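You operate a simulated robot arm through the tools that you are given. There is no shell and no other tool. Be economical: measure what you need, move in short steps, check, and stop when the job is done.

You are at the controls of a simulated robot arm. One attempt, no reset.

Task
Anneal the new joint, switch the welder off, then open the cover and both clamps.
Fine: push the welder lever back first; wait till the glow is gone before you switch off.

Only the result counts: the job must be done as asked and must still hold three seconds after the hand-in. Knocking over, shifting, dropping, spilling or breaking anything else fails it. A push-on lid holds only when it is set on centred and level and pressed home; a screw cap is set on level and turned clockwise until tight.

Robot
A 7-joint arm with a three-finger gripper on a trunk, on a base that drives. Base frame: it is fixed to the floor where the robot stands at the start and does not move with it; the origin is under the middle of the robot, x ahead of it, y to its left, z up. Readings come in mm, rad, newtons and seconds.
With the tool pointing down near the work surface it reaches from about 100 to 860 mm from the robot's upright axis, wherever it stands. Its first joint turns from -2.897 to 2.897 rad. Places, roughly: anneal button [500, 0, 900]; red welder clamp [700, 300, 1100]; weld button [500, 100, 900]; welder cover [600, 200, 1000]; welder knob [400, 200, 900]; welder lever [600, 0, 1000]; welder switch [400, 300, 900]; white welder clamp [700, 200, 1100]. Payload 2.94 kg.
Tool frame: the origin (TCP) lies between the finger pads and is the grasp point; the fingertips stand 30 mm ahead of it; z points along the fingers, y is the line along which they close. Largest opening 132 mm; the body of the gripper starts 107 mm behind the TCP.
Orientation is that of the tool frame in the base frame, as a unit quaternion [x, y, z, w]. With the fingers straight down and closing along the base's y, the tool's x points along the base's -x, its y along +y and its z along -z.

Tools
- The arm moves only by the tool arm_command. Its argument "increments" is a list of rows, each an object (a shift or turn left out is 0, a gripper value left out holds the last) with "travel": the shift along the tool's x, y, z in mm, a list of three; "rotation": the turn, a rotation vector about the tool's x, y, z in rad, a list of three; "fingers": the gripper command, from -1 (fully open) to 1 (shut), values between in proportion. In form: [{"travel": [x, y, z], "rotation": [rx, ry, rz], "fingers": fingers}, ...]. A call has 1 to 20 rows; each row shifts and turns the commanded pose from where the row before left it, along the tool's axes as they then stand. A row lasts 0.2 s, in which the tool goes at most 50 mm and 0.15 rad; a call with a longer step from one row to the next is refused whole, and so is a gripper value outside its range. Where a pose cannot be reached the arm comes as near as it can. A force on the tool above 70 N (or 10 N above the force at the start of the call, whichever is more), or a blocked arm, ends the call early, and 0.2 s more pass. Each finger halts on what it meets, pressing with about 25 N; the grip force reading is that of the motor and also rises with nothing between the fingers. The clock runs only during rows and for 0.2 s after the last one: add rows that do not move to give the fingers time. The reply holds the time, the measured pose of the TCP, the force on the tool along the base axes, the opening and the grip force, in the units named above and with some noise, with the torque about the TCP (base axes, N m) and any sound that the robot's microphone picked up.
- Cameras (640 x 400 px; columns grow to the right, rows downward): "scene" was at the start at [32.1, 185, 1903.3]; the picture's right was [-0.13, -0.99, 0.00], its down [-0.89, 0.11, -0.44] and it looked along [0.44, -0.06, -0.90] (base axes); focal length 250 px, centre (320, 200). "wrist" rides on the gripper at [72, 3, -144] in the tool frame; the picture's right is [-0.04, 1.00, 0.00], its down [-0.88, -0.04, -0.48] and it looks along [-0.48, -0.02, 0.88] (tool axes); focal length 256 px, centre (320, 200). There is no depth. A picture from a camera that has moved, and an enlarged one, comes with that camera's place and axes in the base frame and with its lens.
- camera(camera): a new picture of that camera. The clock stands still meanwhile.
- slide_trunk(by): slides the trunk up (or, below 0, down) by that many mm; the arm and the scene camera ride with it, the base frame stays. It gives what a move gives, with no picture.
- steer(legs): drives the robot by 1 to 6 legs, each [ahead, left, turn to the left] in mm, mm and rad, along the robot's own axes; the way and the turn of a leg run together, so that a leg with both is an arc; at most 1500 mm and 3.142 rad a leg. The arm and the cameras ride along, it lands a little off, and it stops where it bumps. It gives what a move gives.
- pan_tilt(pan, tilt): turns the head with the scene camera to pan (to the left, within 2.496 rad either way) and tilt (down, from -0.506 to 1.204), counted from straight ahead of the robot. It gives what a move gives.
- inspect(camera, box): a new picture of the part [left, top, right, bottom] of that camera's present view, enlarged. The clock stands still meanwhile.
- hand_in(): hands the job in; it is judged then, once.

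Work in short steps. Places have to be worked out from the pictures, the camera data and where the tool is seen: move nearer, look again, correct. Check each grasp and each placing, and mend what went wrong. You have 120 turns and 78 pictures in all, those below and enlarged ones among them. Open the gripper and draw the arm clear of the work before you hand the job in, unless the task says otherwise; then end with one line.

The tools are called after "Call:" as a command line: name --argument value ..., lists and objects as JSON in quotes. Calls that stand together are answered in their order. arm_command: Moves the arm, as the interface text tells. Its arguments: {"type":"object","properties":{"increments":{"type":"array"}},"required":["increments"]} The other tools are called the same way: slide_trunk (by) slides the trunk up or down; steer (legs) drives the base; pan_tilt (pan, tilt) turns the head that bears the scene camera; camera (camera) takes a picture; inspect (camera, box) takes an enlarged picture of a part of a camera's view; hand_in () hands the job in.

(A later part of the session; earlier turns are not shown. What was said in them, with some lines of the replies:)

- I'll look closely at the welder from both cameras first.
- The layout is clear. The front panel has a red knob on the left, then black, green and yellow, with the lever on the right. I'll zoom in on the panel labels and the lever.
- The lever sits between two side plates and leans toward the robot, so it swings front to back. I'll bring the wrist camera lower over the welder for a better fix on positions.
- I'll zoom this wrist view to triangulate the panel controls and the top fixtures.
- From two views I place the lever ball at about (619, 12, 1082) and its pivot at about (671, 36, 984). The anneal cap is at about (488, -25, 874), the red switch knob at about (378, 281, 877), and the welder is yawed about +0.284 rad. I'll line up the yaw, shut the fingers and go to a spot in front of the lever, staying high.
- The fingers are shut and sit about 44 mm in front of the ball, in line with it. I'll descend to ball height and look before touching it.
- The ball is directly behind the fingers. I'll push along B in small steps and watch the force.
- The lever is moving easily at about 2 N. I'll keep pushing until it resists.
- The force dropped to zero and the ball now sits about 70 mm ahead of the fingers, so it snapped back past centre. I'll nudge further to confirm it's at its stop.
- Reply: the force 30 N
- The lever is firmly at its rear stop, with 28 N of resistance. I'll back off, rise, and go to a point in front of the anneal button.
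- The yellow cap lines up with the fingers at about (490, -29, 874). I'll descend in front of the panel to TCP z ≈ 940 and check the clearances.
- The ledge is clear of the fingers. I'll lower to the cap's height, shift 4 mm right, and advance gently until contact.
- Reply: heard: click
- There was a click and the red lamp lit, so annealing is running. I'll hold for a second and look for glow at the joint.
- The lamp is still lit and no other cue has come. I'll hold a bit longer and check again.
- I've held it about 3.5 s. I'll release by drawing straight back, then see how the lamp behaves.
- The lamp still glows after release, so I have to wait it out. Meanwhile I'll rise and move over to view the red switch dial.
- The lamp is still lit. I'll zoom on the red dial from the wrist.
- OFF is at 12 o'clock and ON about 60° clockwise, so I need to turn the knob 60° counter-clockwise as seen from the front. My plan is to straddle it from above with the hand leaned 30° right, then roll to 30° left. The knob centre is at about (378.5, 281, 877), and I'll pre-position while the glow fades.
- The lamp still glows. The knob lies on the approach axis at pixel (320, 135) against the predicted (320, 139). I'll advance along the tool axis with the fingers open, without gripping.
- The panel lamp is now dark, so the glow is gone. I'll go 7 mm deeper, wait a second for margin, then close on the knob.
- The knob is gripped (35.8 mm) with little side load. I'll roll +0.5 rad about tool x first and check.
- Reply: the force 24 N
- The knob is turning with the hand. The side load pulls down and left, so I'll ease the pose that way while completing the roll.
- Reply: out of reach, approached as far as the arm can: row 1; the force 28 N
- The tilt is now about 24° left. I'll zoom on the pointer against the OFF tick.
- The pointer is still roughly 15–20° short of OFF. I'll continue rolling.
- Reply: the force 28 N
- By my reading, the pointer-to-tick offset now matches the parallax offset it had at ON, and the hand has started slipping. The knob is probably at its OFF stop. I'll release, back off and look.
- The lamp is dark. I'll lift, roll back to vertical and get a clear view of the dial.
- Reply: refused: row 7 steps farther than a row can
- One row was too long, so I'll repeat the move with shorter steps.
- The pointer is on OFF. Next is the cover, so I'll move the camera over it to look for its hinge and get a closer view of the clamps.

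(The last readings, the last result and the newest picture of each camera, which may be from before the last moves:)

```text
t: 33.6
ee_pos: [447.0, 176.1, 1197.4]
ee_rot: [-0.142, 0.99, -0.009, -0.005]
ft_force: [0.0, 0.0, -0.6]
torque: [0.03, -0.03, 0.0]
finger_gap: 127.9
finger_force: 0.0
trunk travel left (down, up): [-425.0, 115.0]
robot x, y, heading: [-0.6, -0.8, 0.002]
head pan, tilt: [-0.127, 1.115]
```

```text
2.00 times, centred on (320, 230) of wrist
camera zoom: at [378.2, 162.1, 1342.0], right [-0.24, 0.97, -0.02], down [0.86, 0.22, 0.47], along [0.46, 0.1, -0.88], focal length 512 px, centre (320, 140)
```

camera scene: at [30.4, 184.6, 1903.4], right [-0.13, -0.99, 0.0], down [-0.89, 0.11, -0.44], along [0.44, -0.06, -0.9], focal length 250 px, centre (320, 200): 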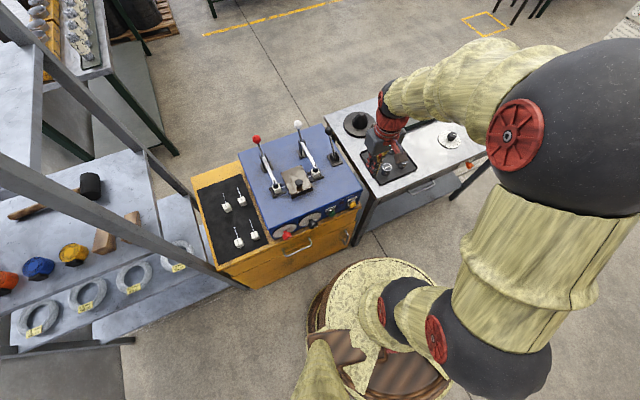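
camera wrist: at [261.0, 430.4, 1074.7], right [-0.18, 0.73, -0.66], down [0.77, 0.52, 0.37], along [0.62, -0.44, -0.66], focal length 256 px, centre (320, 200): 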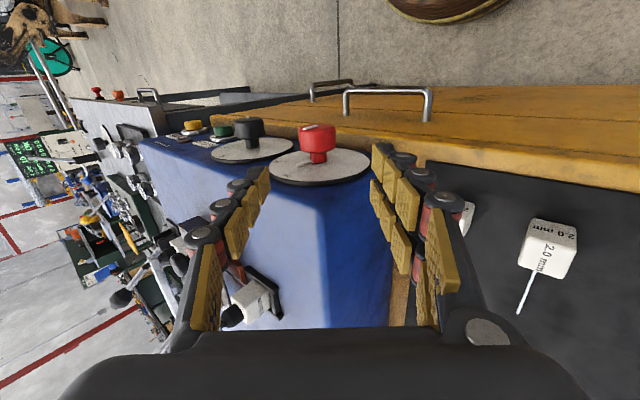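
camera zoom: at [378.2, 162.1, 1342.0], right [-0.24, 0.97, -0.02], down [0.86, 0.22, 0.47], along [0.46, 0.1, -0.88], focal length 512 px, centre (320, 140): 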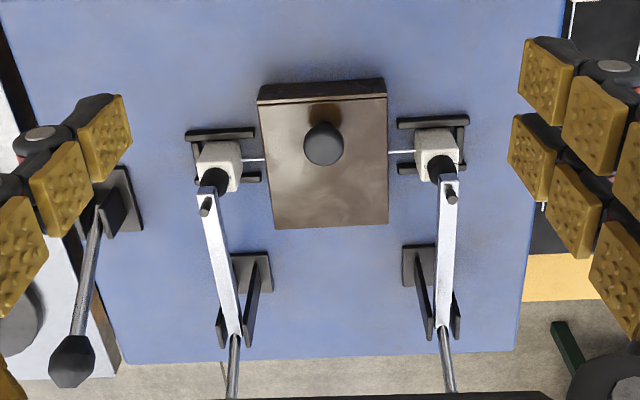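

I can see the cover knob near its front edge, so the hinge is at the rear. The clamp bars pivot at their rear ends, with the handles rising beyond. I'll position above the knob at about (548, 202), with the fingers at 60 mm.

Call:
arm_command --increments '[{"travel": [-26, -1, 0], "rotation": [-0.018, 0, 0], "fingers": 0.09}, {"travel": [-26, -1, 0]}, {"travel": [-26, -1, 0]}, {"travel": [-26, 0, 0]}, {"travel": [0, 0, 45]}, {"travel": [0, 0, 45]}]'

Call:
camera --camera "wrist"

Call:
inspect --camera "scene" --box '[230, 110, 350, 210]'

```text
t: 35.0
ee_pos: [550.1, 202.4, 1104.4]
ee_rot: [-0.141, 0.99, 0.0, -0.006]
ft_force: [0.1, -0.4, 0.7]
torque: [-0.04, 0.08, -0.02]
finger_gap: 60.1
finger_force: 0.1
trunk travel left (down, up): [-425.0, 115.0]
robot x, y, heading: [2.0, 0.2, -0.004]
head pan, tilt: [-0.127, 1.115]
```

```text
36 pictures are left
camera wrist: at [480.7, 185.8, 1249.3], right [-0.24, 0.97, 0.0], down [0.86, 0.21, 0.47], along [0.45, 0.11, -0.88], focal length 256 px, centre (320, 200)
```

wrist: 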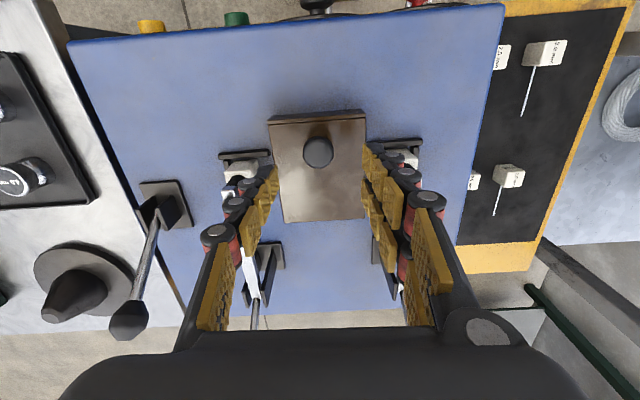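

```text
4.00 times, centred on (290, 160) of scene
camera zoom: at [33.4, 185.4, 1903.2], right [-0.13, -0.99, 0.0], down [-0.89, 0.11, -0.44], along [0.44, -0.06, -0.9], focal length 1002 px, centre (440, 360)
```

zoom: 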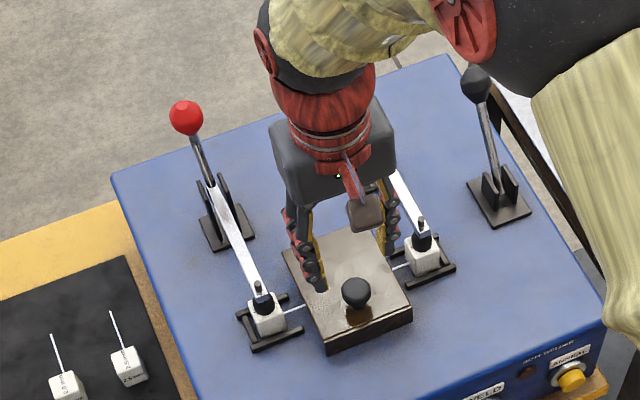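

Triangulation puts the knob at about (549, 204, 1020), centred between the fingers. I'll descend to TCP ≈ 1032 and close on it.

Call:
arm_command --increments '[{"travel": [0, 0, 35]}, {"travel": [0, 0, 25]}, {"travel": [0, 0, 8]}, {"travel": [0, 0, 4]}, {"fingers": 1}, {}, {}, {}]'

Call:
inspect --camera "wrist" --box '[220, 80, 420, 280]'

```text
t: 36.8
ee_pos: [548.9, 200.0, 1032.2]
ee_rot: [-0.142, 0.99, 0.0, -0.007]
ft_force: [3.8, -9.3, -0.8]
torque: [-0.14, -0.04, -0.07]
finger_gap: 29.2
finger_force: 33.2
trunk travel left (down, up): [-425.0, 115.0]
robot x, y, heading: [-0.9, -0.7, 0.0]
head pan, tilt: [-0.127, 1.115]
```

```text
2.00 times, centred on (320, 180) of wrist
camera zoom: at [480.2, 183.9, 1177.0], right [-0.24, 0.97, 0.0], down [0.86, 0.21, 0.47], along [0.45, 0.11, -0.89], focal length 512 px, centre (320, 240)
```

zoom: 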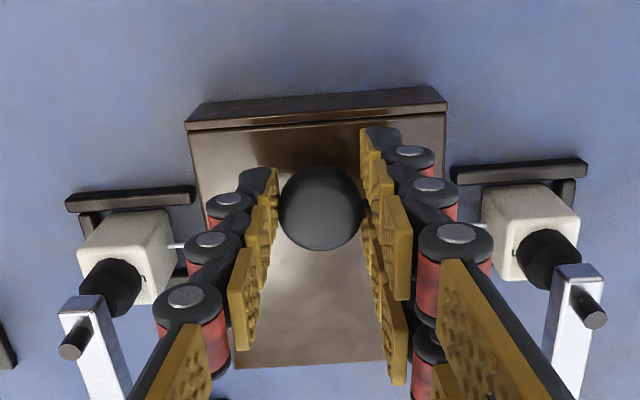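

The knob is firmly held (29 mm gap). I'll correct the slight side load and start the opening arc about the rear hinge, checking forces.

Call:
arm_command --increments '[{"travel": [0, -1.5, 0]}, {"travel": [-5.7, 0, -12.3]}, {"travel": [-7.4, 0, -11.4]}]'

Call:
inspect --camera "wrist" --box '[220, 80, 420, 280]'

```text
t: 37.6
ee_pos: [559.3, 204.0, 1054.8]
ee_rot: [-0.142, 0.99, 0.0, -0.008]
ft_force: [-11.5, -5.1, -7.8]
torque: [-0.3, 1.34, -0.05]
finger_gap: 28.9
finger_force: 45.0
trunk travel left (down, up): [-425.0, 115.0]
robot x, y, heading: [-0.9, 0.6, 0.002]
head pan, tilt: [-0.127, 1.115]
```

```text
2.00 times, centred on (320, 180) of wrist
camera zoom: at [490.9, 187.2, 1200.5], right [-0.24, 0.97, 0.0], down [0.86, 0.21, 0.46], along [0.45, 0.11, -0.89], focal length 512 px, centre (320, 240)
```

zoom: 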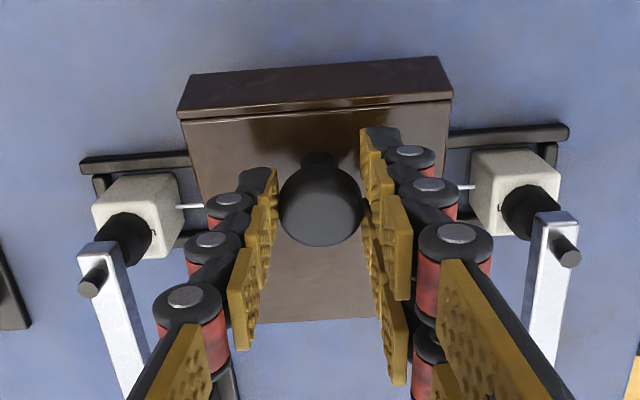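

The cover is lifting. The load pushes toward the front, so the arc needs a bit less rearward travel. I'll continue.

Call:
arm_command --increments '[{"travel": [-4, 0, -11.4]}, {"travel": [-8.4, 0, -10.3]}, {"travel": [-9.7, 0, -9]}]'

Call:
inspect --camera "scene" --box '[230, 110, 350, 210]'

```text
t: 38.4
ee_pos: [581.4, 211.6, 1087.1]
ee_rot: [-0.142, 0.99, 0.0, -0.006]
ft_force: [-12.6, -3.5, -1.4]
torque: [-0.28, 1.15, 0.0]
finger_gap: 26.2
finger_force: 45.5
trunk travel left (down, up): [-425.0, 115.0]
robot x, y, heading: [-1.2, -2.0, -0.001]
head pan, tilt: [-0.127, 1.115]
```

```text
4.00 times, centred on (290, 160) of scene
camera zoom: at [31.0, 184.5, 1903.4], right [-0.13, -0.99, 0.0], down [-0.89, 0.11, -0.44], along [0.44, -0.06, -0.9], focal length 1002 px, centre (440, 360)
```

zoom: 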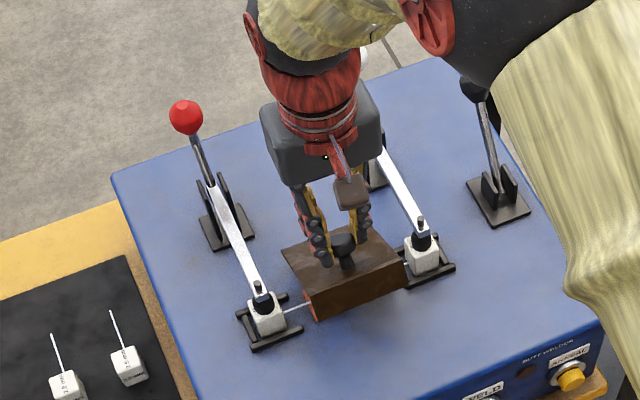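

The gap shrank to 26 mm, so the ball may be creeping out of the pads. I'll check from the wrist.

Call:
inspect --camera "wrist" --box '[220, 80, 420, 280]'

```text
2.00 times, centred on (320, 180) of wrist
camera zoom: at [513.1, 194.2, 1232.0], right [-0.24, 0.97, 0.0], down [0.86, 0.21, 0.47], along [0.45, 0.11, -0.88], focal length 512 px, centre (320, 240)
```

zoom: 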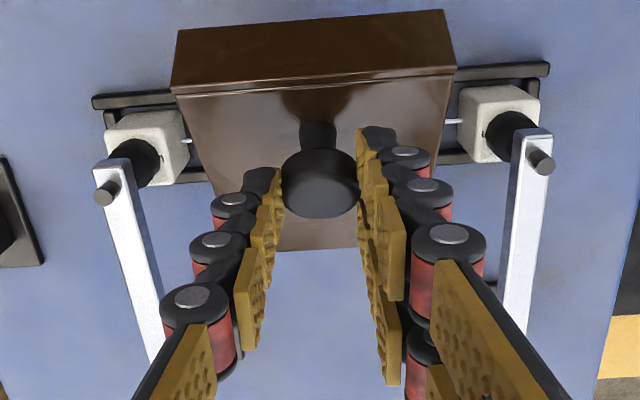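

The ball slipped about 10–15 mm lower in the pads but is still held. I'll continue with more rearward motion and less lift so it seats back.

Call:
arm_command --increments '[{"travel": [-9, 0, -4]}, {"travel": [-10, 0, -4]}]'

Call:
inspect --camera "wrist" --box '[220, 80, 420, 280]'

```text
t: 39.0
ee_pos: [598.5, 216.2, 1098.7]
ee_rot: [-0.143, 0.99, 0.0, -0.002]
ft_force: [-24.7, -3.9, 26.2]
torque: [-0.31, 1.59, -0.07]
finger_gap: 25.2
finger_force: 45.3
trunk travel left (down, up): [-425.0, 115.0]
robot x, y, heading: [1.8, 0.6, -0.001]
head pan, tilt: [-0.127, 1.115]
```

```text
2.00 times, centred on (320, 180) of wrist
camera zoom: at [528.5, 199.2, 1243.2], right [-0.24, 0.97, 0.0], down [0.86, 0.21, 0.47], along [0.46, 0.11, -0.88], focal length 512 px, centre (320, 240)
```

zoom: 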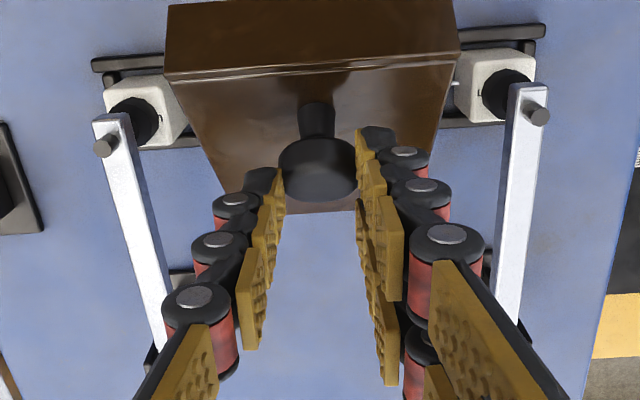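

The load is now radially outward, so I lifted too little. I'll go up more and follow the ~45° tangent.

Call:
arm_command --increments '[{"travel": [-3, 0, -9]}, {"travel": [-8, 0, -8]}, {"travel": [-9, 0, -7]}]'

Call:
inspect --camera "wrist" --box '[220, 80, 420, 280]'

```text
t: 39.8
ee_pos: [621.4, 221.6, 1116.6]
ee_rot: [-0.141, 0.99, 0.0, -0.006]
ft_force: [0.5, 0.3, -0.1]
torque: [0.04, 0.01, -0.03]
finger_gap: 0.1
finger_force: 28.5
trunk travel left (down, up): [-425.0, 115.0]
robot x, y, heading: [-2.7, -1.5, -0.001]
head pan, tilt: [-0.127, 1.115]
```

```text
2.00 times, centred on (320, 180) of wrist
camera zoom: at [552.5, 205.5, 1262.5], right [-0.24, 0.97, 0.0], down [0.86, 0.21, 0.47], along [0.45, 0.11, -0.88], focal length 512 px, centre (320, 240)
```

zoom: 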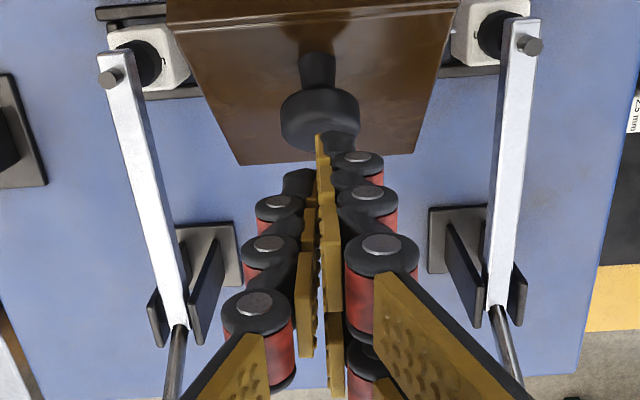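

The ball slipped out, but the cover seems to be staying up. I'll check it from the scene camera.

Call:
inspect --camera "scene" --box '[230, 110, 350, 210]'

```text
4.00 times, centred on (290, 160) of scene
camera zoom: at [32.3, 185.1, 1903.2], right [-0.13, -0.99, 0.0], down [-0.89, 0.11, -0.44], along [0.44, -0.06, -0.9], focal length 1002 px, centre (440, 360)
```

zoom: 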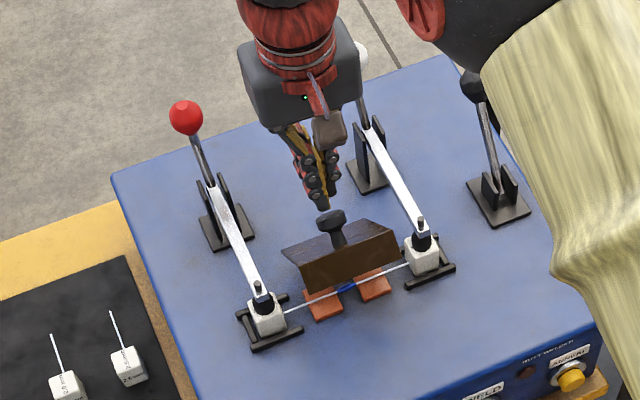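

The cover holds at about 50° by hinge friction, and the blue-tinted joint is visible underneath. I'll go around with closed fingers and push it fully open from the front.

Call:
arm_command --increments '[{"travel": [0, 0, -40]}, {"travel": [0, 0, -40]}, {"travel": [40, 1, 0]}, {"travel": [40, 1, 0]}, {"travel": [45, 1, 0]}, {"travel": [0, 0, 45]}, {"travel": [0, 0, 45]}, {"travel": [0, 0, 30]}]'

Call:
camera --camera "wrist"

Call:
inspect --camera "scene" --box '[230, 110, 350, 210]'

```text
t: 41.6
ee_pos: [500.6, 189.1, 1075.8]
ee_rot: [-0.142, 0.99, 0.0, -0.006]
ft_force: [0.7, 0.1, -0.3]
torque: [-0.03, 0.06, 0.01]
finger_gap: 0.0
finger_force: 28.8
trunk travel left (down, up): [-425.0, 115.0]
robot x, y, heading: [1.3, 3.5, 0.0]
head pan, tilt: [-0.127, 1.115]
```

```text
27 pictures are left
camera wrist: at [431.8, 172.3, 1221.9], right [-0.24, 0.97, 0.0], down [0.86, 0.21, 0.47], along [0.45, 0.11, -0.89], focal length 256 px, centre (320, 200)
```

wrist: 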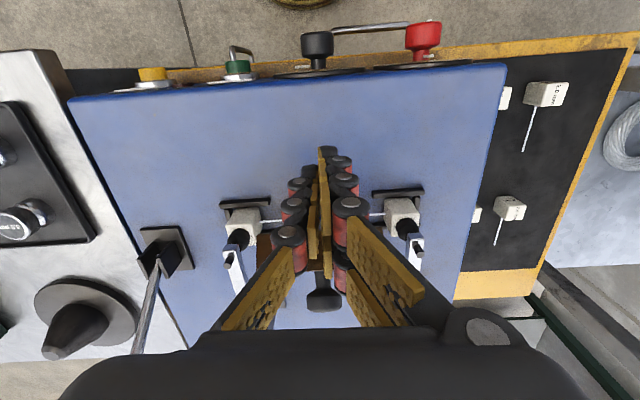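

```text
4.00 times, centred on (290, 160) of scene
camera zoom: at [33.5, 185.4, 1903.2], right [-0.13, -0.99, 0.0], down [-0.89, 0.11, -0.44], along [0.44, -0.06, -0.9], focal length 1002 px, centre (440, 360)
```

zoom: 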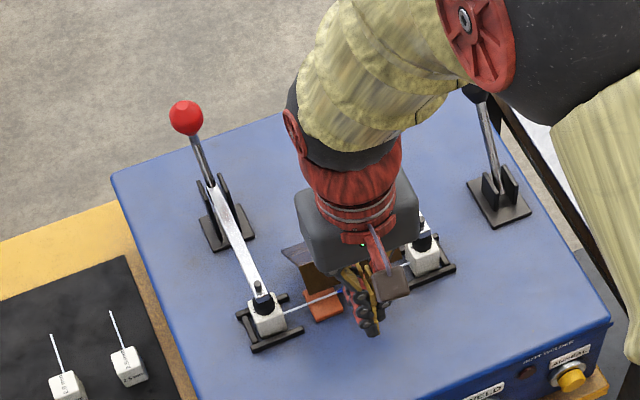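

The fingers are in front of the raised cover, with tips around z ≈ 1046, clear of the wire. I'll push rearward in steps.

Call:
arm_command --increments '[{"travel": [-15, 0, 0]}, {"travel": [-15, 0, 0]}, {"travel": [-12, 0, 0]}, {"travel": [-10, 0, 0]}, {"travel": [-10, 0, 0]}, {"travel": [-10, 0, 0]}, {"travel": [-10, 0, 0]}, {"travel": [-10, 0, 0]}]'

Call:
inspect --camera "scene" --box '[230, 110, 350, 210]'

```text
t: 43.0
ee_pos: [569.7, 210.2, 1089.4]
ee_rot: [-0.142, 0.99, 0.003, 0.002]
ft_force: [-18.8, -7.4, 46.4]
torque: [0.37, -1.02, 0.1]
finger_gap: 0.0
finger_force: 28.9
trunk travel left (down, up): [-425.0, 115.0]
robot x, y, heading: [2.4, 0.3, -0.004]
head pan, tilt: [-0.127, 1.115]
stopped in row 7: the force on the tool passed its limit at 77 N (the readings are from after the stop); the commanded pose is now the measured one
```

```text
4.00 times, centred on (290, 160) of scene
camera zoom: at [25.8, 182.3, 1904.1], right [-0.13, -0.99, 0.0], down [-0.89, 0.12, -0.44], along [0.44, -0.06, -0.9], focal length 1002 px, centre (440, 360)
```

zoom: 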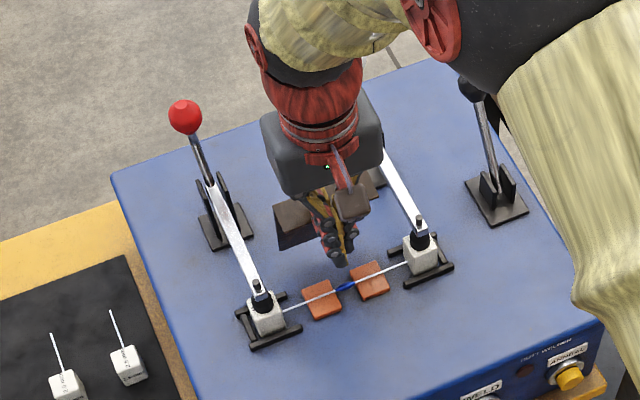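

Contact got stiff, with 46 N upward. I'll back off slightly and look.

Call:
arm_command --increments '[{"travel": [15, 0, 0]}, {"travel": [20, 0, -20]}, {"travel": [20, 0, -20]}, {"travel": [0, 0, -30]}]'

Call:
inspect --camera "scene" --box '[250, 120, 330, 200]'

Call:
camera --camera "wrist"

```text
t: 44.0
ee_pos: [516.9, 195.3, 1152.0]
ee_rot: [-0.142, 0.99, 0.001, -0.003]
ft_force: [-0.9, -0.8, 0.1]
torque: [-0.02, -0.03, 0.01]
finger_gap: 0.0
finger_force: 28.5
trunk travel left (down, up): [-425.0, 115.0]
robot x, y, heading: [0.6, 1.8, -0.003]
head pan, tilt: [-0.127, 1.115]
```

```text
5.00 times, centred on (290, 160) of scene
camera zoom: at [31.0, 184.3, 1903.3], right [-0.13, -0.99, 0.0], down [-0.89, 0.11, -0.44], along [0.44, -0.06, -0.9], focal length 1252 px, centre (470, 400)
```

zoom: 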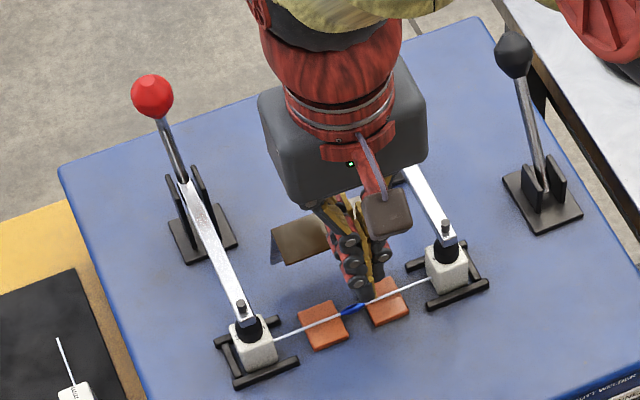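

```text
23 pictures are left
camera wrist: at [447.0, 178.5, 1297.7], right [-0.24, 0.97, 0.0], down [0.86, 0.21, 0.47], along [0.46, 0.11, -0.88], focal length 256 px, centre (320, 200)
```

wrist: 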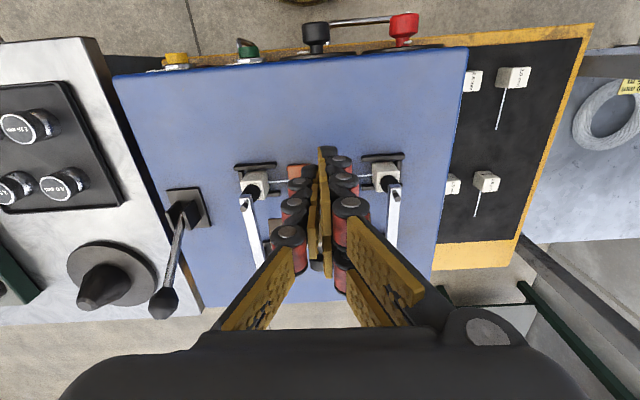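

The cover now looks flipped well over; I'll confirm it once the hand is away. Next is the red clamp. Its bar pivots at the rear, so the ball should go back and down to lift the pad. I'll position in front of the red ball at about (728, 353, 1100).

Call:
arm_command --increments '[{"travel": [0, 0, -30]}, {"travel": [-39.4, 18.4, 0]}, {"travel": [-39.4, 18.4, 0]}, {"travel": [-39.4, 18.4, 0]}, {"travel": [-39.4, 18.4, 0]}, {"travel": [-39.4, 18.4, 0]}]'

Call:
inspect --camera "scene" --box '[230, 100, 350, 200]'

Call:
camera --camera "wrist"

```text
t: 45.5
ee_pos: [683.5, 339.0, 1179.5]
ee_rot: [-0.142, 0.99, 0.0, -0.004]
ft_force: [0.8, 1.1, 0.0]
torque: [-0.01, 0.07, 0.01]
finger_gap: 0.2
finger_force: 28.6
trunk travel left (down, up): [-425.0, 115.0]
robot x, y, heading: [-2.6, -1.3, 0.001]
head pan, tilt: [-0.127, 1.115]
```

```text
4.00 times, centred on (290, 150) of scene
camera zoom: at [33.8, 186.2, 1903.1], right [-0.13, -0.99, 0.0], down [-0.89, 0.11, -0.44], along [0.43, -0.06, -0.9], focal length 1002 px, centre (440, 400)
```

zoom: 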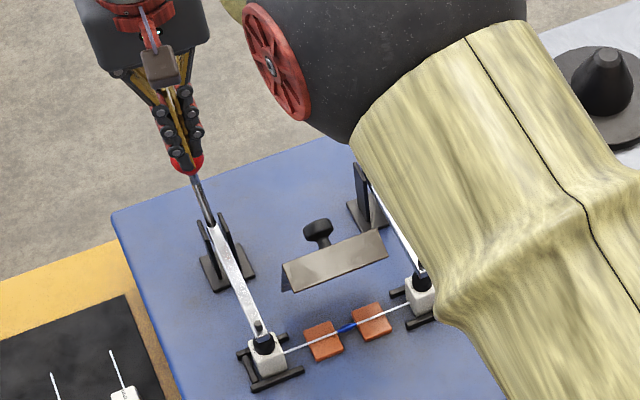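

```text
21 pictures are left
camera wrist: at [614.3, 321.4, 1324.8], right [-0.24, 0.97, 0.0], down [0.86, 0.21, 0.47], along [0.45, 0.11, -0.88], focal length 256 px, centre (320, 200)
```

wrist: 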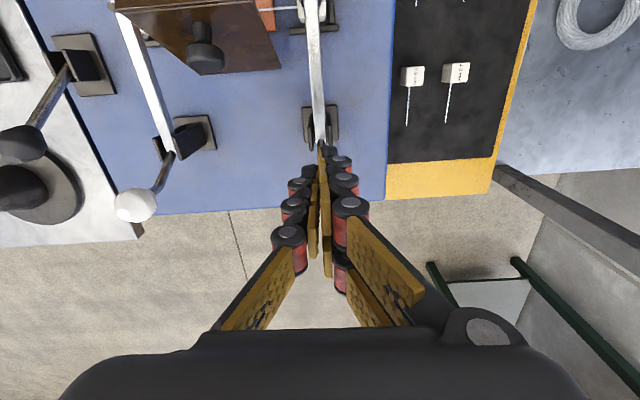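

The fingers line up with the red ball. I'll lower until the tips are at ball-centre height, then push rearward gently.

Call:
arm_command --increments '[{"travel": [0, 0, 30]}, {"travel": [0, 0, 22]}, {"travel": [-12, 0, 0]}, {"travel": [-8, 0, 0]}, {"travel": [-8, 0, 3]}, {"travel": [-8, 0, 4]}, {"travel": [-8, 0, 5]}]'

Call:
inspect --camera "scene" --box '[230, 100, 350, 200]'

```text
t: 47.0
ee_pos: [724.8, 350.9, 1116.3]
ee_rot: [-0.142, 0.99, 0.001, -0.003]
ft_force: [-0.3, -0.2, 0.0]
torque: [0.02, 0.04, -0.02]
finger_gap: 0.0
finger_force: 28.3
trunk travel left (down, up): [-425.0, 115.0]
robot x, y, heading: [-0.5, -2.2, 0.002]
head pan, tilt: [-0.127, 1.115]
```

```text
4.00 times, centred on (290, 150) of scene
camera zoom: at [32.6, 185.2, 1903.2], right [-0.13, -0.99, 0.0], down [-0.89, 0.11, -0.44], along [0.44, -0.06, -0.9], focal length 1002 px, centre (440, 400)
```

zoom: 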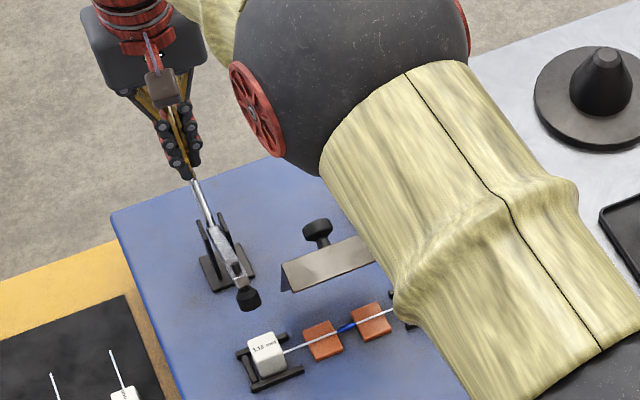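

The red clamp has swung open, with its pad lifted well up. I'll nudge a little more to make sure it's at its stop.

Call:
arm_command --increments '[{"travel": [-8, 0, 5]}, {"travel": [-8, 0, 6]}, {"travel": [-8, 0, 6]}]'

```text
t: 47.9
ee_pos: [746.5, 357.8, 1097.8]
ee_rot: [-0.143, 0.99, 0.001, -0.003]
ft_force: [0.4, -0.7, -0.2]
torque: [0.0, 0.0, 0.02]
finger_gap: 0.0
finger_force: 28.4
trunk travel left (down, up): [-425.0, 115.0]
robot x, y, heading: [1.6, 0.1, 0.004]
head pan, tilt: [-0.127, 1.115]
```

No resistance remains, so the red clamp went fully over. I'll rise and move in front of the white ball at about (782, 175, 1100).

Call:
arm_command --increments '[{"travel": [5, 0, -45]}, {"travel": [12, 0, -42]}, {"travel": [10, -37, 0]}, {"travel": [10, -37, 0]}, {"travel": [10, -37, 0]}, {"travel": [10, -37, 0]}, {"travel": [10, -37, 0]}]'

Call:
inspect --camera "scene" --box '[230, 90, 350, 190]'

Call:
camera --camera "wrist"

```text
t: 49.5
ee_pos: [736.4, 159.9, 1186.4]
ee_rot: [-0.142, 0.99, 0.001, -0.002]
ft_force: [-0.6, -0.3, -0.2]
torque: [0.03, -0.02, 0.0]
finger_gap: 0.1
finger_force: 28.8
trunk travel left (down, up): [-425.0, 115.0]
robot x, y, heading: [-2.4, -0.3, -0.003]
head pan, tilt: [-0.127, 1.115]
```

```text
4.00 times, centred on (290, 140) of scene
camera zoom: at [32.1, 183.5, 1903.4], right [-0.13, -0.99, 0.0], down [-0.89, 0.11, -0.44], along [0.44, -0.06, -0.9], focal length 1002 px, centre (440, 440)
```

zoom: 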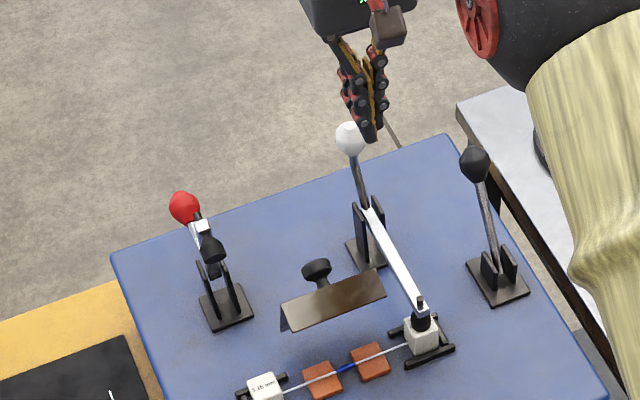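

```text
18 pictures are left
camera wrist: at [667.3, 142.8, 1331.8], right [-0.24, 0.97, 0.0], down [0.86, 0.21, 0.47], along [0.46, 0.11, -0.88], focal length 256 px, centre (320, 200)
```

wrist: 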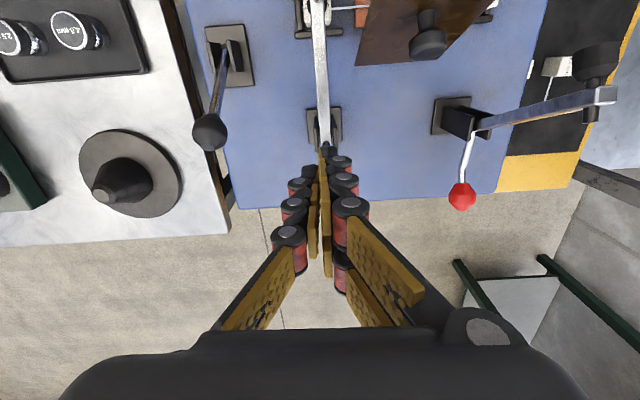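

Red is standing fully open. The white ball refines to (784, 180), so I'll shift 5 mm left, lower, and push the same way.

Call:
arm_command --increments '[{"travel": [0, 5, 30]}, {"travel": [0, 0, 30]}, {"travel": [-12, 0, 0]}, {"travel": [-8, 0, 0]}, {"travel": [-8, 0, 3]}, {"travel": [-8, 0, 4]}, {"travel": [-8, 0, 5]}, {"travel": [-8, 0, 5]}]'

Call:
inspect --camera "scene" --box '[230, 90, 350, 190]'

```text
t: 51.2
ee_pos: [784.3, 181.1, 1109.2]
ee_rot: [-0.142, 0.99, 0.001, -0.002]
ft_force: [-0.1, 0.1, 0.8]
torque: [-0.02, -0.02, 0.01]
finger_gap: 0.0
finger_force: 28.7
trunk travel left (down, up): [-425.0, 115.0]
robot x, y, heading: [0.2, 1.6, 0.0]
head pan, tilt: [-0.127, 1.115]
```

```text
4.00 times, centred on (290, 140) of scene
camera zoom: at [32.6, 185.0, 1903.2], right [-0.13, -0.99, 0.0], down [-0.89, 0.11, -0.44], along [0.44, -0.06, -0.9], focal length 1002 px, centre (440, 440)
```

zoom: 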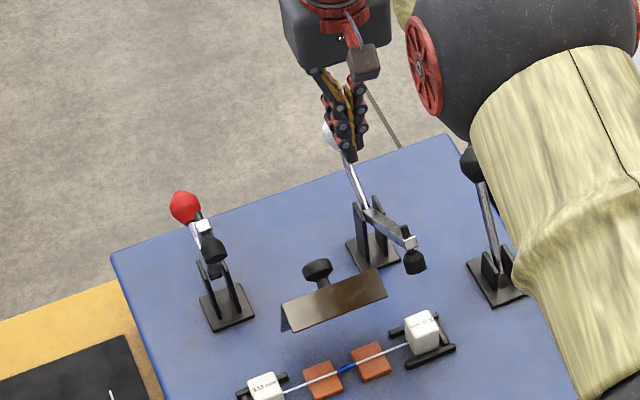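

The white clamp is lifting. I'll push further to bring it over fully.

Call:
arm_command --increments '[{"travel": [-8, 0, 5]}, {"travel": [-8, 0, 6]}, {"travel": [-8, 0, 6]}, {}, {}]'

Call:
inspect --camera "scene" --box '[230, 90, 350, 190]'

```text
t: 52.5
ee_pos: [805.7, 187.8, 1092.5]
ee_rot: [-0.142, 0.99, 0.001, -0.004]
ft_force: [0.0, -0.4, 0.2]
torque: [0.01, 0.03, -0.03]
finger_gap: 0.0
finger_force: 28.9
trunk travel left (down, up): [-425.0, 115.0]
robot x, y, heading: [-1.2, -1.5, 0.003]
head pan, tilt: [-0.127, 1.115]
```

```text
4.00 times, centred on (290, 140) of scene
camera zoom: at [32.3, 184.8, 1903.3], right [-0.13, -0.99, 0.0], down [-0.89, 0.11, -0.44], along [0.44, -0.06, -0.9], focal length 1002 px, centre (440, 440)
```

zoom: 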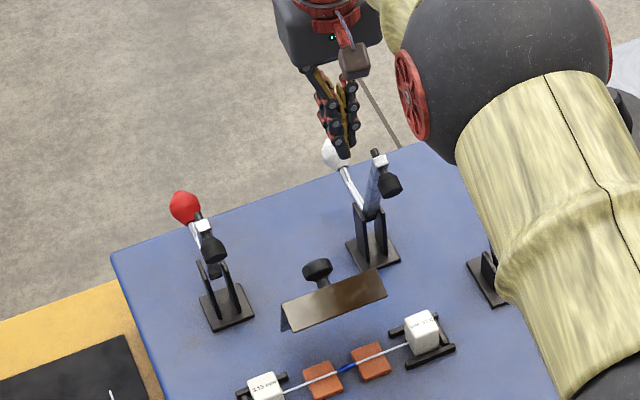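

White is nearly vertical but slightly short of red's position. I'll continue pushing back and down.

Call:
arm_command --increments '[{"travel": [-6, 0, 7]}, {"travel": [-5, 0, 8]}, {"travel": [-4, 0, 8]}, {}]'

Call:
inspect --camera "scene" --box '[230, 90, 350, 190]'

```text
t: 53.5
ee_pos: [819.1, 192.2, 1070.5]
ee_rot: [-0.141, 0.99, 0.0, -0.003]
ft_force: [0.8, -0.6, -0.3]
torque: [0.01, 0.0, -0.01]
finger_gap: 0.0
finger_force: 28.6
trunk travel left (down, up): [-425.0, 115.0]
robot x, y, heading: [-0.1, -1.3, -0.003]
head pan, tilt: [-0.127, 1.115]
```

```text
4.00 times, centred on (290, 140) of scene
camera zoom: at [32.0, 184.7, 1903.3], right [-0.13, -0.99, 0.0], down [-0.89, 0.11, -0.44], along [0.44, -0.06, -0.9], focal length 1002 px, centre (440, 440)
```

zoom: 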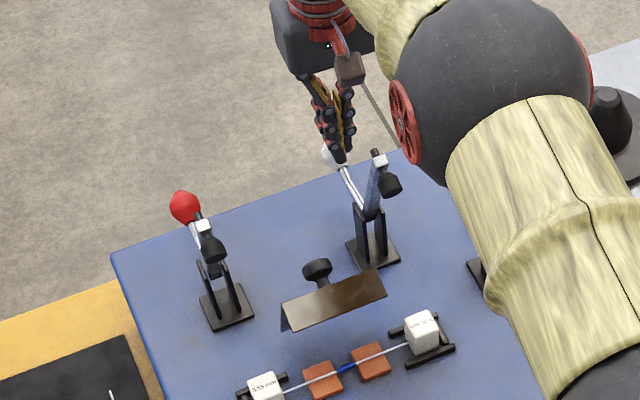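

The white clamp hasn't moved and offers no resistance, so it's at its open stop like red. Now I'll rise, return between the raised clamp arms, and view the cover from the front-left to judge its angle.

Call:
arm_command --increments '[{"travel": [0, 0, -45]}, {"travel": [0, 0, -45]}, {"travel": [0, 0, -45]}, {"travel": [0, 45, 0]}, {"travel": [0, 42, 0]}, {"travel": [45, 0, 0]}, {"travel": [45, 0, 0]}, {"travel": [45, 0, 0]}, {"travel": [45, 0, 0]}, {"travel": [45, 0, 0]}, {"travel": [45, 0, 0]}, {"travel": [45, 20, 0]}, {"travel": [25, 35, 0]}]'

Call:
camera --camera "wrist"

Call:
inspect --camera "scene" --box '[240, 110, 340, 200]'

```text
t: 56.2
ee_pos: [456.5, 233.2, 1207.7]
ee_rot: [-0.142, 0.99, 0.001, -0.003]
ft_force: [0.1, -0.6, 0.5]
torque: [-0.02, -0.02, -0.01]
finger_gap: 0.0
finger_force: 28.4
trunk travel left (down, up): [-425.0, 115.0]
robot x, y, heading: [0.1, 1.8, 0.003]
head pan, tilt: [-0.127, 1.115]
```

```text
14 pictures are left
camera wrist: at [386.2, 216.3, 1352.0], right [-0.24, 0.97, 0.0], down [0.86, 0.21, 0.47], along [0.46, 0.11, -0.88], focal length 256 px, centre (320, 200)
```

wrist: 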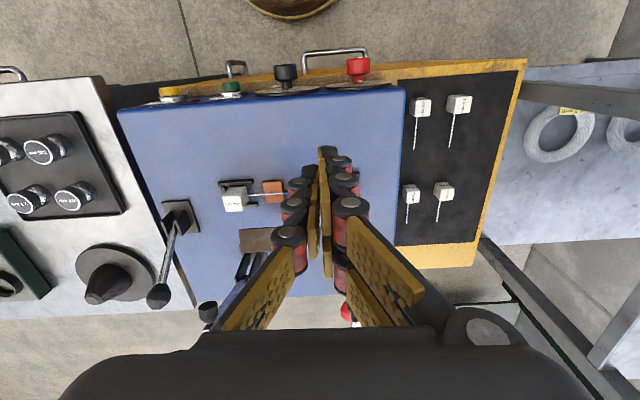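

```text
4.44 times, centred on (290, 155) of scene
camera zoom: at [31.2, 185.6, 1903.2], right [-0.13, -0.99, 0.0], down [-0.89, 0.11, -0.44], along [0.44, -0.06, -0.9], focal length 1113 px, centre (453, 400)
```

zoom: 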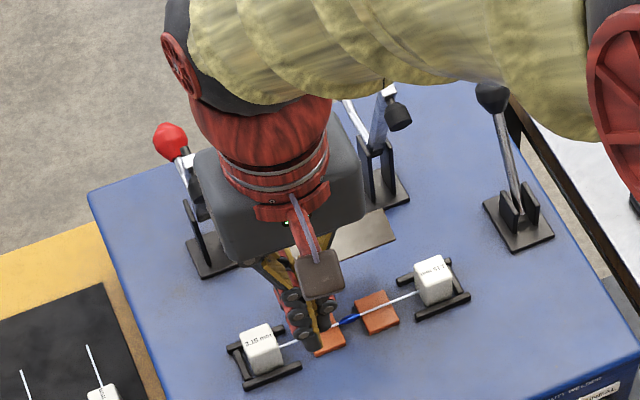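

The angle is still unclear. I'll take a tilted side view from the left, with the fingers open so the centre is clear.

Call:
arm_command --increments '[{"travel": [-10, 37, 0], "fingers": -1}, {"travel": [-10, 37, 0]}, {"travel": [-10, 36, 0]}, {"rotation": [0.14, 0, 0]}, {"rotation": [0.14, 0, 0]}, {"rotation": [0.14, 0, 0]}, {"rotation": [0.14, 0, 0]}, {"rotation": [0.14, 0, 0]}, {"rotation": [0.14, 0, 0]}]'

Call:
camera --camera "wrist"

```text
t: 58.2
ee_pos: [453.4, 348.4, 1206.6]
ee_rot: [-0.131, 0.904, -0.404, 0.055]
ft_force: [0.9, -0.3, 0.3]
torque: [-0.06, -0.02, -0.03]
finger_gap: 131.9
finger_force: 0.1
trunk travel left (down, up): [-425.0, 115.0]
robot x, y, heading: [1.5, -0.0, -0.004]
head pan, tilt: [-0.127, 1.115]
```

```text
12 pictures are left
camera wrist: at [353.7, 433.2, 1302.2], right [-0.15, 0.65, -0.74], down [0.75, 0.56, 0.34], along [0.64, -0.51, -0.57], focal length 256 px, centre (320, 200)
```

wrist: 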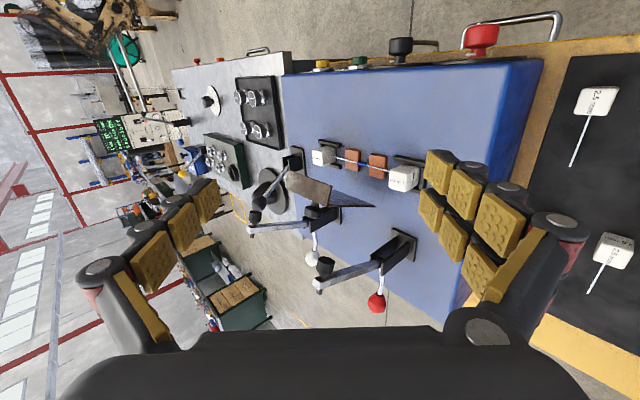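

Call:
inspect --camera "wrist" --box '[230, 120, 430, 320]'

```text
2.00 times, centred on (330, 220) of wrist
camera zoom: at [353.7, 433.2, 1302.2], right [-0.15, 0.65, -0.74], down [0.75, 0.56, 0.34], along [0.64, -0.51, -0.57], focal length 512 px, centre (300, 160)
```

zoom: 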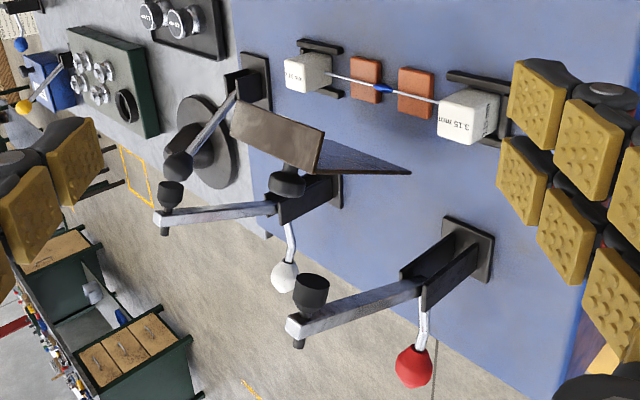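

From the side, the cover stands about 85–90° open with the knob pointing rearward, and both clamp arms are upright. To be sure the cover is at its stop, I'll give it one more gentle push near its upper lip.

Call:
arm_command --increments '[{"rotation": [-0.14, 0, 0], "fingers": 1}, {"rotation": [-0.14, 0, 0]}, {"rotation": [-0.14, 0, 0]}, {"rotation": [-0.14, 0, 0]}, {"rotation": [-0.14, 0, 0]}, {"rotation": [-0.14, 0, 0]}, {"travel": [0, -41, 0]}, {"travel": [0, -41, 0]}, {"travel": [0, -41, 0]}, {"travel": [0, -41, 0]}, {"travel": [0, 0, 40]}, {"travel": [0, 0, 40]}, {"travel": [0, 0, 28]}, {"travel": [-20, 0, 0]}, {"travel": [-15, 0, 0]}]'

Call:
inspect --camera "scene" --box '[240, 110, 340, 200]'

```text
t: 61.5
ee_pos: [530.3, 200.3, 1096.9]
ee_rot: [-0.141, 0.99, 0.001, -0.003]
ft_force: [-0.4, -0.7, -0.6]
torque: [0.03, 0.02, -0.02]
finger_gap: 0.0
finger_force: 25.2
trunk travel left (down, up): [-425.0, 115.0]
robot x, y, heading: [0.5, 0.2, -0.001]
head pan, tilt: [-0.127, 1.115]
```

```text
4.44 times, centred on (290, 155) of scene
camera zoom: at [32.3, 184.9, 1903.3], right [-0.13, -0.99, 0.0], down [-0.89, 0.11, -0.44], along [0.44, -0.06, -0.9], focal length 1113 px, centre (453, 400)
```

zoom: 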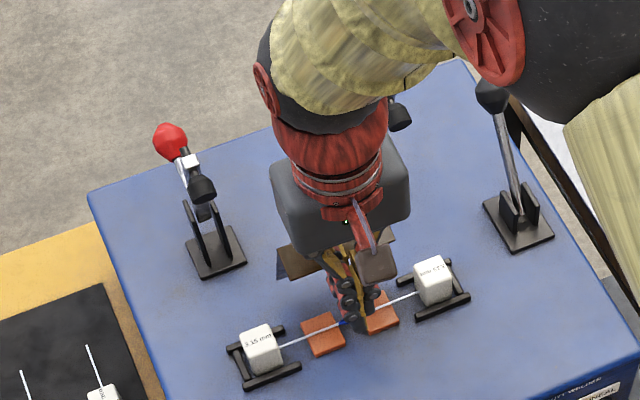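

The fingers are in front of the cover lip. I'll advance gently in small steps.

Call:
arm_command --increments '[{"travel": [-15, 0, 0]}, {"travel": [-10, 0, 0]}, {"travel": [-6, 0, 0]}, {"travel": [-5, 0, 0]}, {"travel": [-4, 0, 0]}, {"travel": [-4, 0, 0]}]'

```text
t: 62.9
ee_pos: [573.8, 212.5, 1098.5]
ee_rot: [-0.142, 0.99, 0.0, -0.004]
ft_force: [-1.0, 0.9, 0.7]
torque: [0.01, -0.02, 0.05]
finger_gap: 0.4
finger_force: 25.0
trunk travel left (down, up): [-425.0, 115.0]
robot x, y, heading: [-1.4, 0.4, 0.001]
head pan, tilt: [-0.127, 1.115]
```

No contact yet. I'll keep going in small steps.

Call:
arm_command --increments '[{"travel": [-5, 0, 0]}, {"travel": [-5, 0, 0]}, {"travel": [-5, 0, 0]}, {"travel": [-4, 0, 0]}]'

Call:
inspect --camera "scene" --box '[240, 110, 340, 200]'

```text
t: 63.9
ee_pos: [592.3, 217.3, 1098.5]
ee_rot: [-0.141, 0.99, 0.001, -0.002]
ft_force: [-0.8, -1.3, 1.8]
torque: [0.06, -0.03, 0.01]
finger_gap: 0.0
finger_force: 25.3
trunk travel left (down, up): [-425.0, 115.0]
robot x, y, heading: [-2.0, -0.3, -0.0]
head pan, tilt: [-0.127, 1.115]
```

```text
4.44 times, centred on (290, 155) of scene
camera zoom: at [31.8, 184.7, 1903.3], right [-0.13, -0.99, 0.0], down [-0.89, 0.11, -0.44], along [0.44, -0.06, -0.9], focal length 1113 px, centre (453, 400)
```

zoom: 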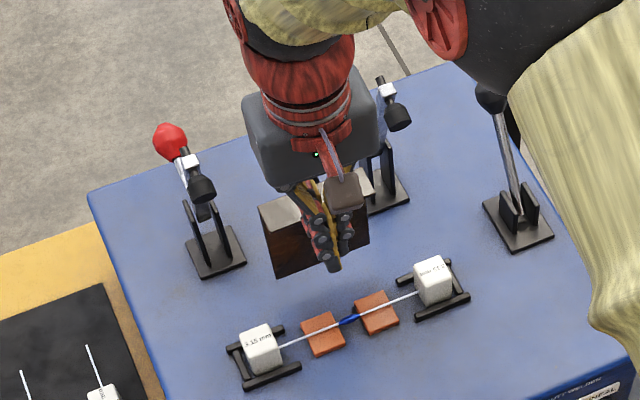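

The cover moved further back and its inside now faces the camera, so it wasn't at the stop. I'll continue until it resists.

Call:
arm_command --increments '[{"travel": [-5, 0, 0]}, {"travel": [-5, 0, 0]}, {"travel": [-5, 0, 0]}, {"travel": [-5, 0, 0]}, {"travel": [-5, 0, 0]}]'

```text
t: 65.0
ee_pos: [616.6, 224.7, 1102.0]
ee_rot: [-0.142, 0.99, 0.002, 0.001]
ft_force: [-3.7, 3.1, 39.5]
torque: [0.4, -0.66, 0.28]
finger_gap: 0.0
finger_force: 25.6
trunk travel left (down, up): [-425.0, 115.0]
robot x, y, heading: [-0.6, -2.4, 0.004]
head pan, tilt: [-0.127, 1.115]
```

There's an upward force, so the lip is pressing under the tips. I'll back off and look.

Call:
arm_command --increments '[{"travel": [0, 0, -25]}, {"travel": [30, 0, -15]}, {"travel": [40, 0, 0]}, {"travel": [40, 0, 0]}]'

Call:
inspect --camera "scene" --box '[240, 110, 340, 200]'

```text
t: 65.5
ee_pos: [593.7, 216.6, 1101.4]
ee_rot: [-0.142, 0.99, -0.004, -0.023]
ft_force: [8.5, 3.8, -42.8]
torque: [-0.26, 0.66, 0.01]
finger_gap: 0.0
finger_force: 24.5
trunk travel left (down, up): [-425.0, 115.0]
robot x, y, heading: [0.7, -2.6, -0.002]
head pan, tilt: [-0.127, 1.115]
stopped in row 2: the force on the tool passed its limit at 89 N (the readings are from after the stop); the commanded pose is now the measured one
```

```text
4.44 times, centred on (290, 155) of scene
camera zoom: at [33.1, 185.6, 1902.4], right [-0.13, -0.99, 0.0], down [-0.89, 0.11, -0.44], along [0.43, -0.06, -0.9], focal length 1113 px, centre (453, 400)
```

zoom: 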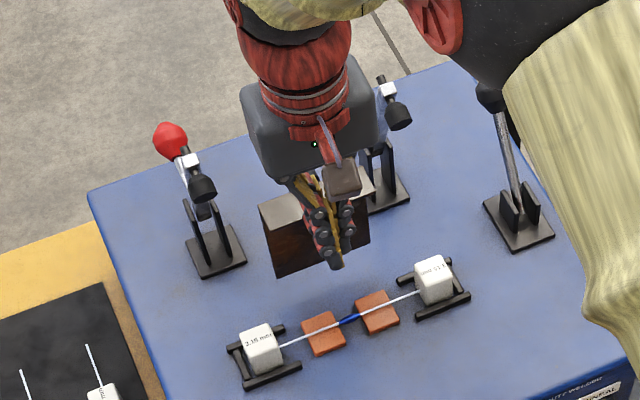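

A knuckle is hooked on the skirt. I'll lower slightly to unload it, then withdraw straight forward.

Call:
arm_command --increments '[{"travel": [0, 0, 5]}, {"travel": [0, 0, 5]}, {"travel": [8, 0, 2]}]'

```text
t: 66.3
ee_pos: [588.9, 214.1, 1100.3]
ee_rot: [-0.14, 0.99, -0.002, -0.017]
ft_force: [0.5, -0.2, -0.8]
torque: [-0.03, -0.03, -0.02]
finger_gap: 0.3
finger_force: 24.8
trunk travel left (down, up): [-425.0, 115.0]
robot x, y, heading: [-1.3, 0.5, 0.001]
head pan, tilt: [-0.127, 1.115]
```

It's free, with no force. I'll withdraw forward and look.

Call:
arm_command --increments '[{"travel": [15, 0, 0]}, {"travel": [30, 0, 0]}, {"travel": [40, 0, 0]}, {"travel": [40, 0, -20]}]'

Call:
inspect --camera "scene" --box '[240, 110, 340, 200]'

```text
t: 67.3
ee_pos: [467.8, 181.3, 1125.4]
ee_rot: [-0.142, 0.99, -0.002, -0.018]
ft_force: [0.3, -1.0, -0.5]
torque: [0.04, -0.07, -0.04]
finger_gap: 0.2
finger_force: 24.6
trunk travel left (down, up): [-425.0, 115.0]
robot x, y, heading: [-0.7, -2.3, 0.007]
head pan, tilt: [-0.127, 1.115]
```

```text
4.44 times, centred on (290, 155) of scene
camera zoom: at [29.6, 184.1, 1903.4], right [-0.13, -0.99, 0.0], down [-0.89, 0.12, -0.44], along [0.44, -0.06, -0.9], focal length 1113 px, centre (453, 400)
```

zoom: 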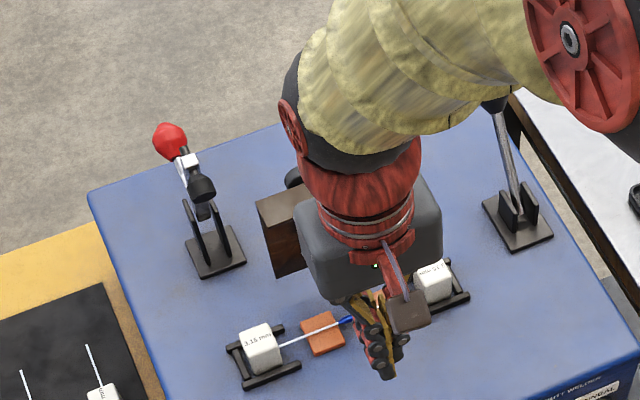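

The cover is now past vertical with its inside facing forward. I'll raise the arm clear, open the gripper and do a final check.

Call:
arm_command --increments '[{"travel": [30, 0, -35]}, {"travel": [30, 0, -35]}, {"travel": [0, 0, -45], "fingers": -1}, {"travel": [0, 0, -45]}, {"travel": [0, -45, 0]}, {"travel": [0, -45, 0]}, {"travel": [0, -45, 0]}, {"travel": [0, -45, 0]}, {"travel": [0, -45, 0]}, {"travel": [0, -45, 0]}]'

Call:
inspect --camera "scene" --box '[220, 110, 380, 260]'

```text
t: 69.5
ee_pos: [493.4, -94.2, 1284.5]
ee_rot: [-0.141, 0.99, -0.002, -0.018]
ft_force: [0.8, 0.6, 0.2]
torque: [0.05, 0.0, 0.0]
finger_gap: 128.2
finger_force: 0.1
trunk travel left (down, up): [-425.0, 115.0]
robot x, y, heading: [1.3, 1.0, -0.001]
head pan, tilt: [-0.127, 1.115]
```

```text
2.67 times, centred on (300, 185) of scene
camera zoom: at [32.4, 183.4, 1903.4], right [-0.13, -0.99, 0.0], down [-0.89, 0.12, -0.44], along [0.44, -0.06, -0.9], focal length 668 px, centre (373, 240)
```

zoom: 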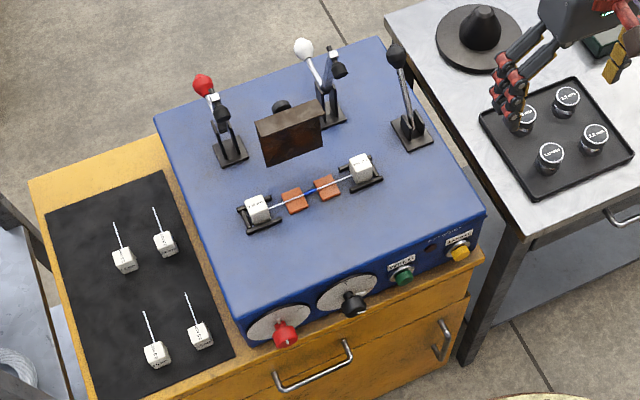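

Cover and both clamps are open, the lever is back, and nothing else was disturbed. One last zoom on the switch dial.

Call:
inspect --camera "scene" --box '[270, 205, 330, 245]'

```text
10.00 times, centred on (300, 225) of scene
camera zoom: at [32.4, 183.4, 1903.4], right [-0.13, -0.99, 0.0], down [-0.89, 0.12, -0.44], along [0.44, -0.06, -0.9], focal length 2504 px, centre (520, -50)
```

zoom: 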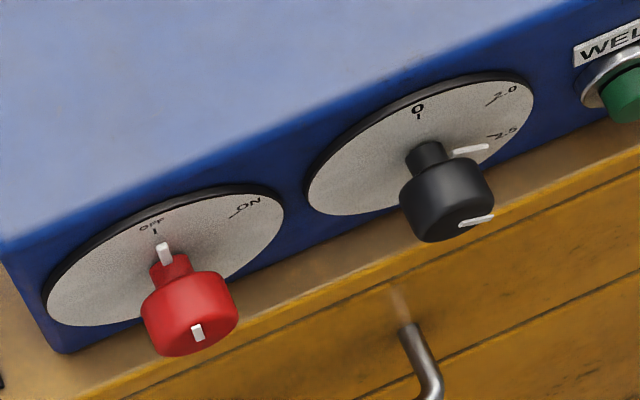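

The switch is on OFF and the black knob is unchanged. I'm handing in.

Call:
hand_in

```text
The job is handed in.
```

I pushed the lever back, annealed the joint, waited for the glow to go out and switched the welder off. I then opened the cover and both clamps, and the job is handed in.
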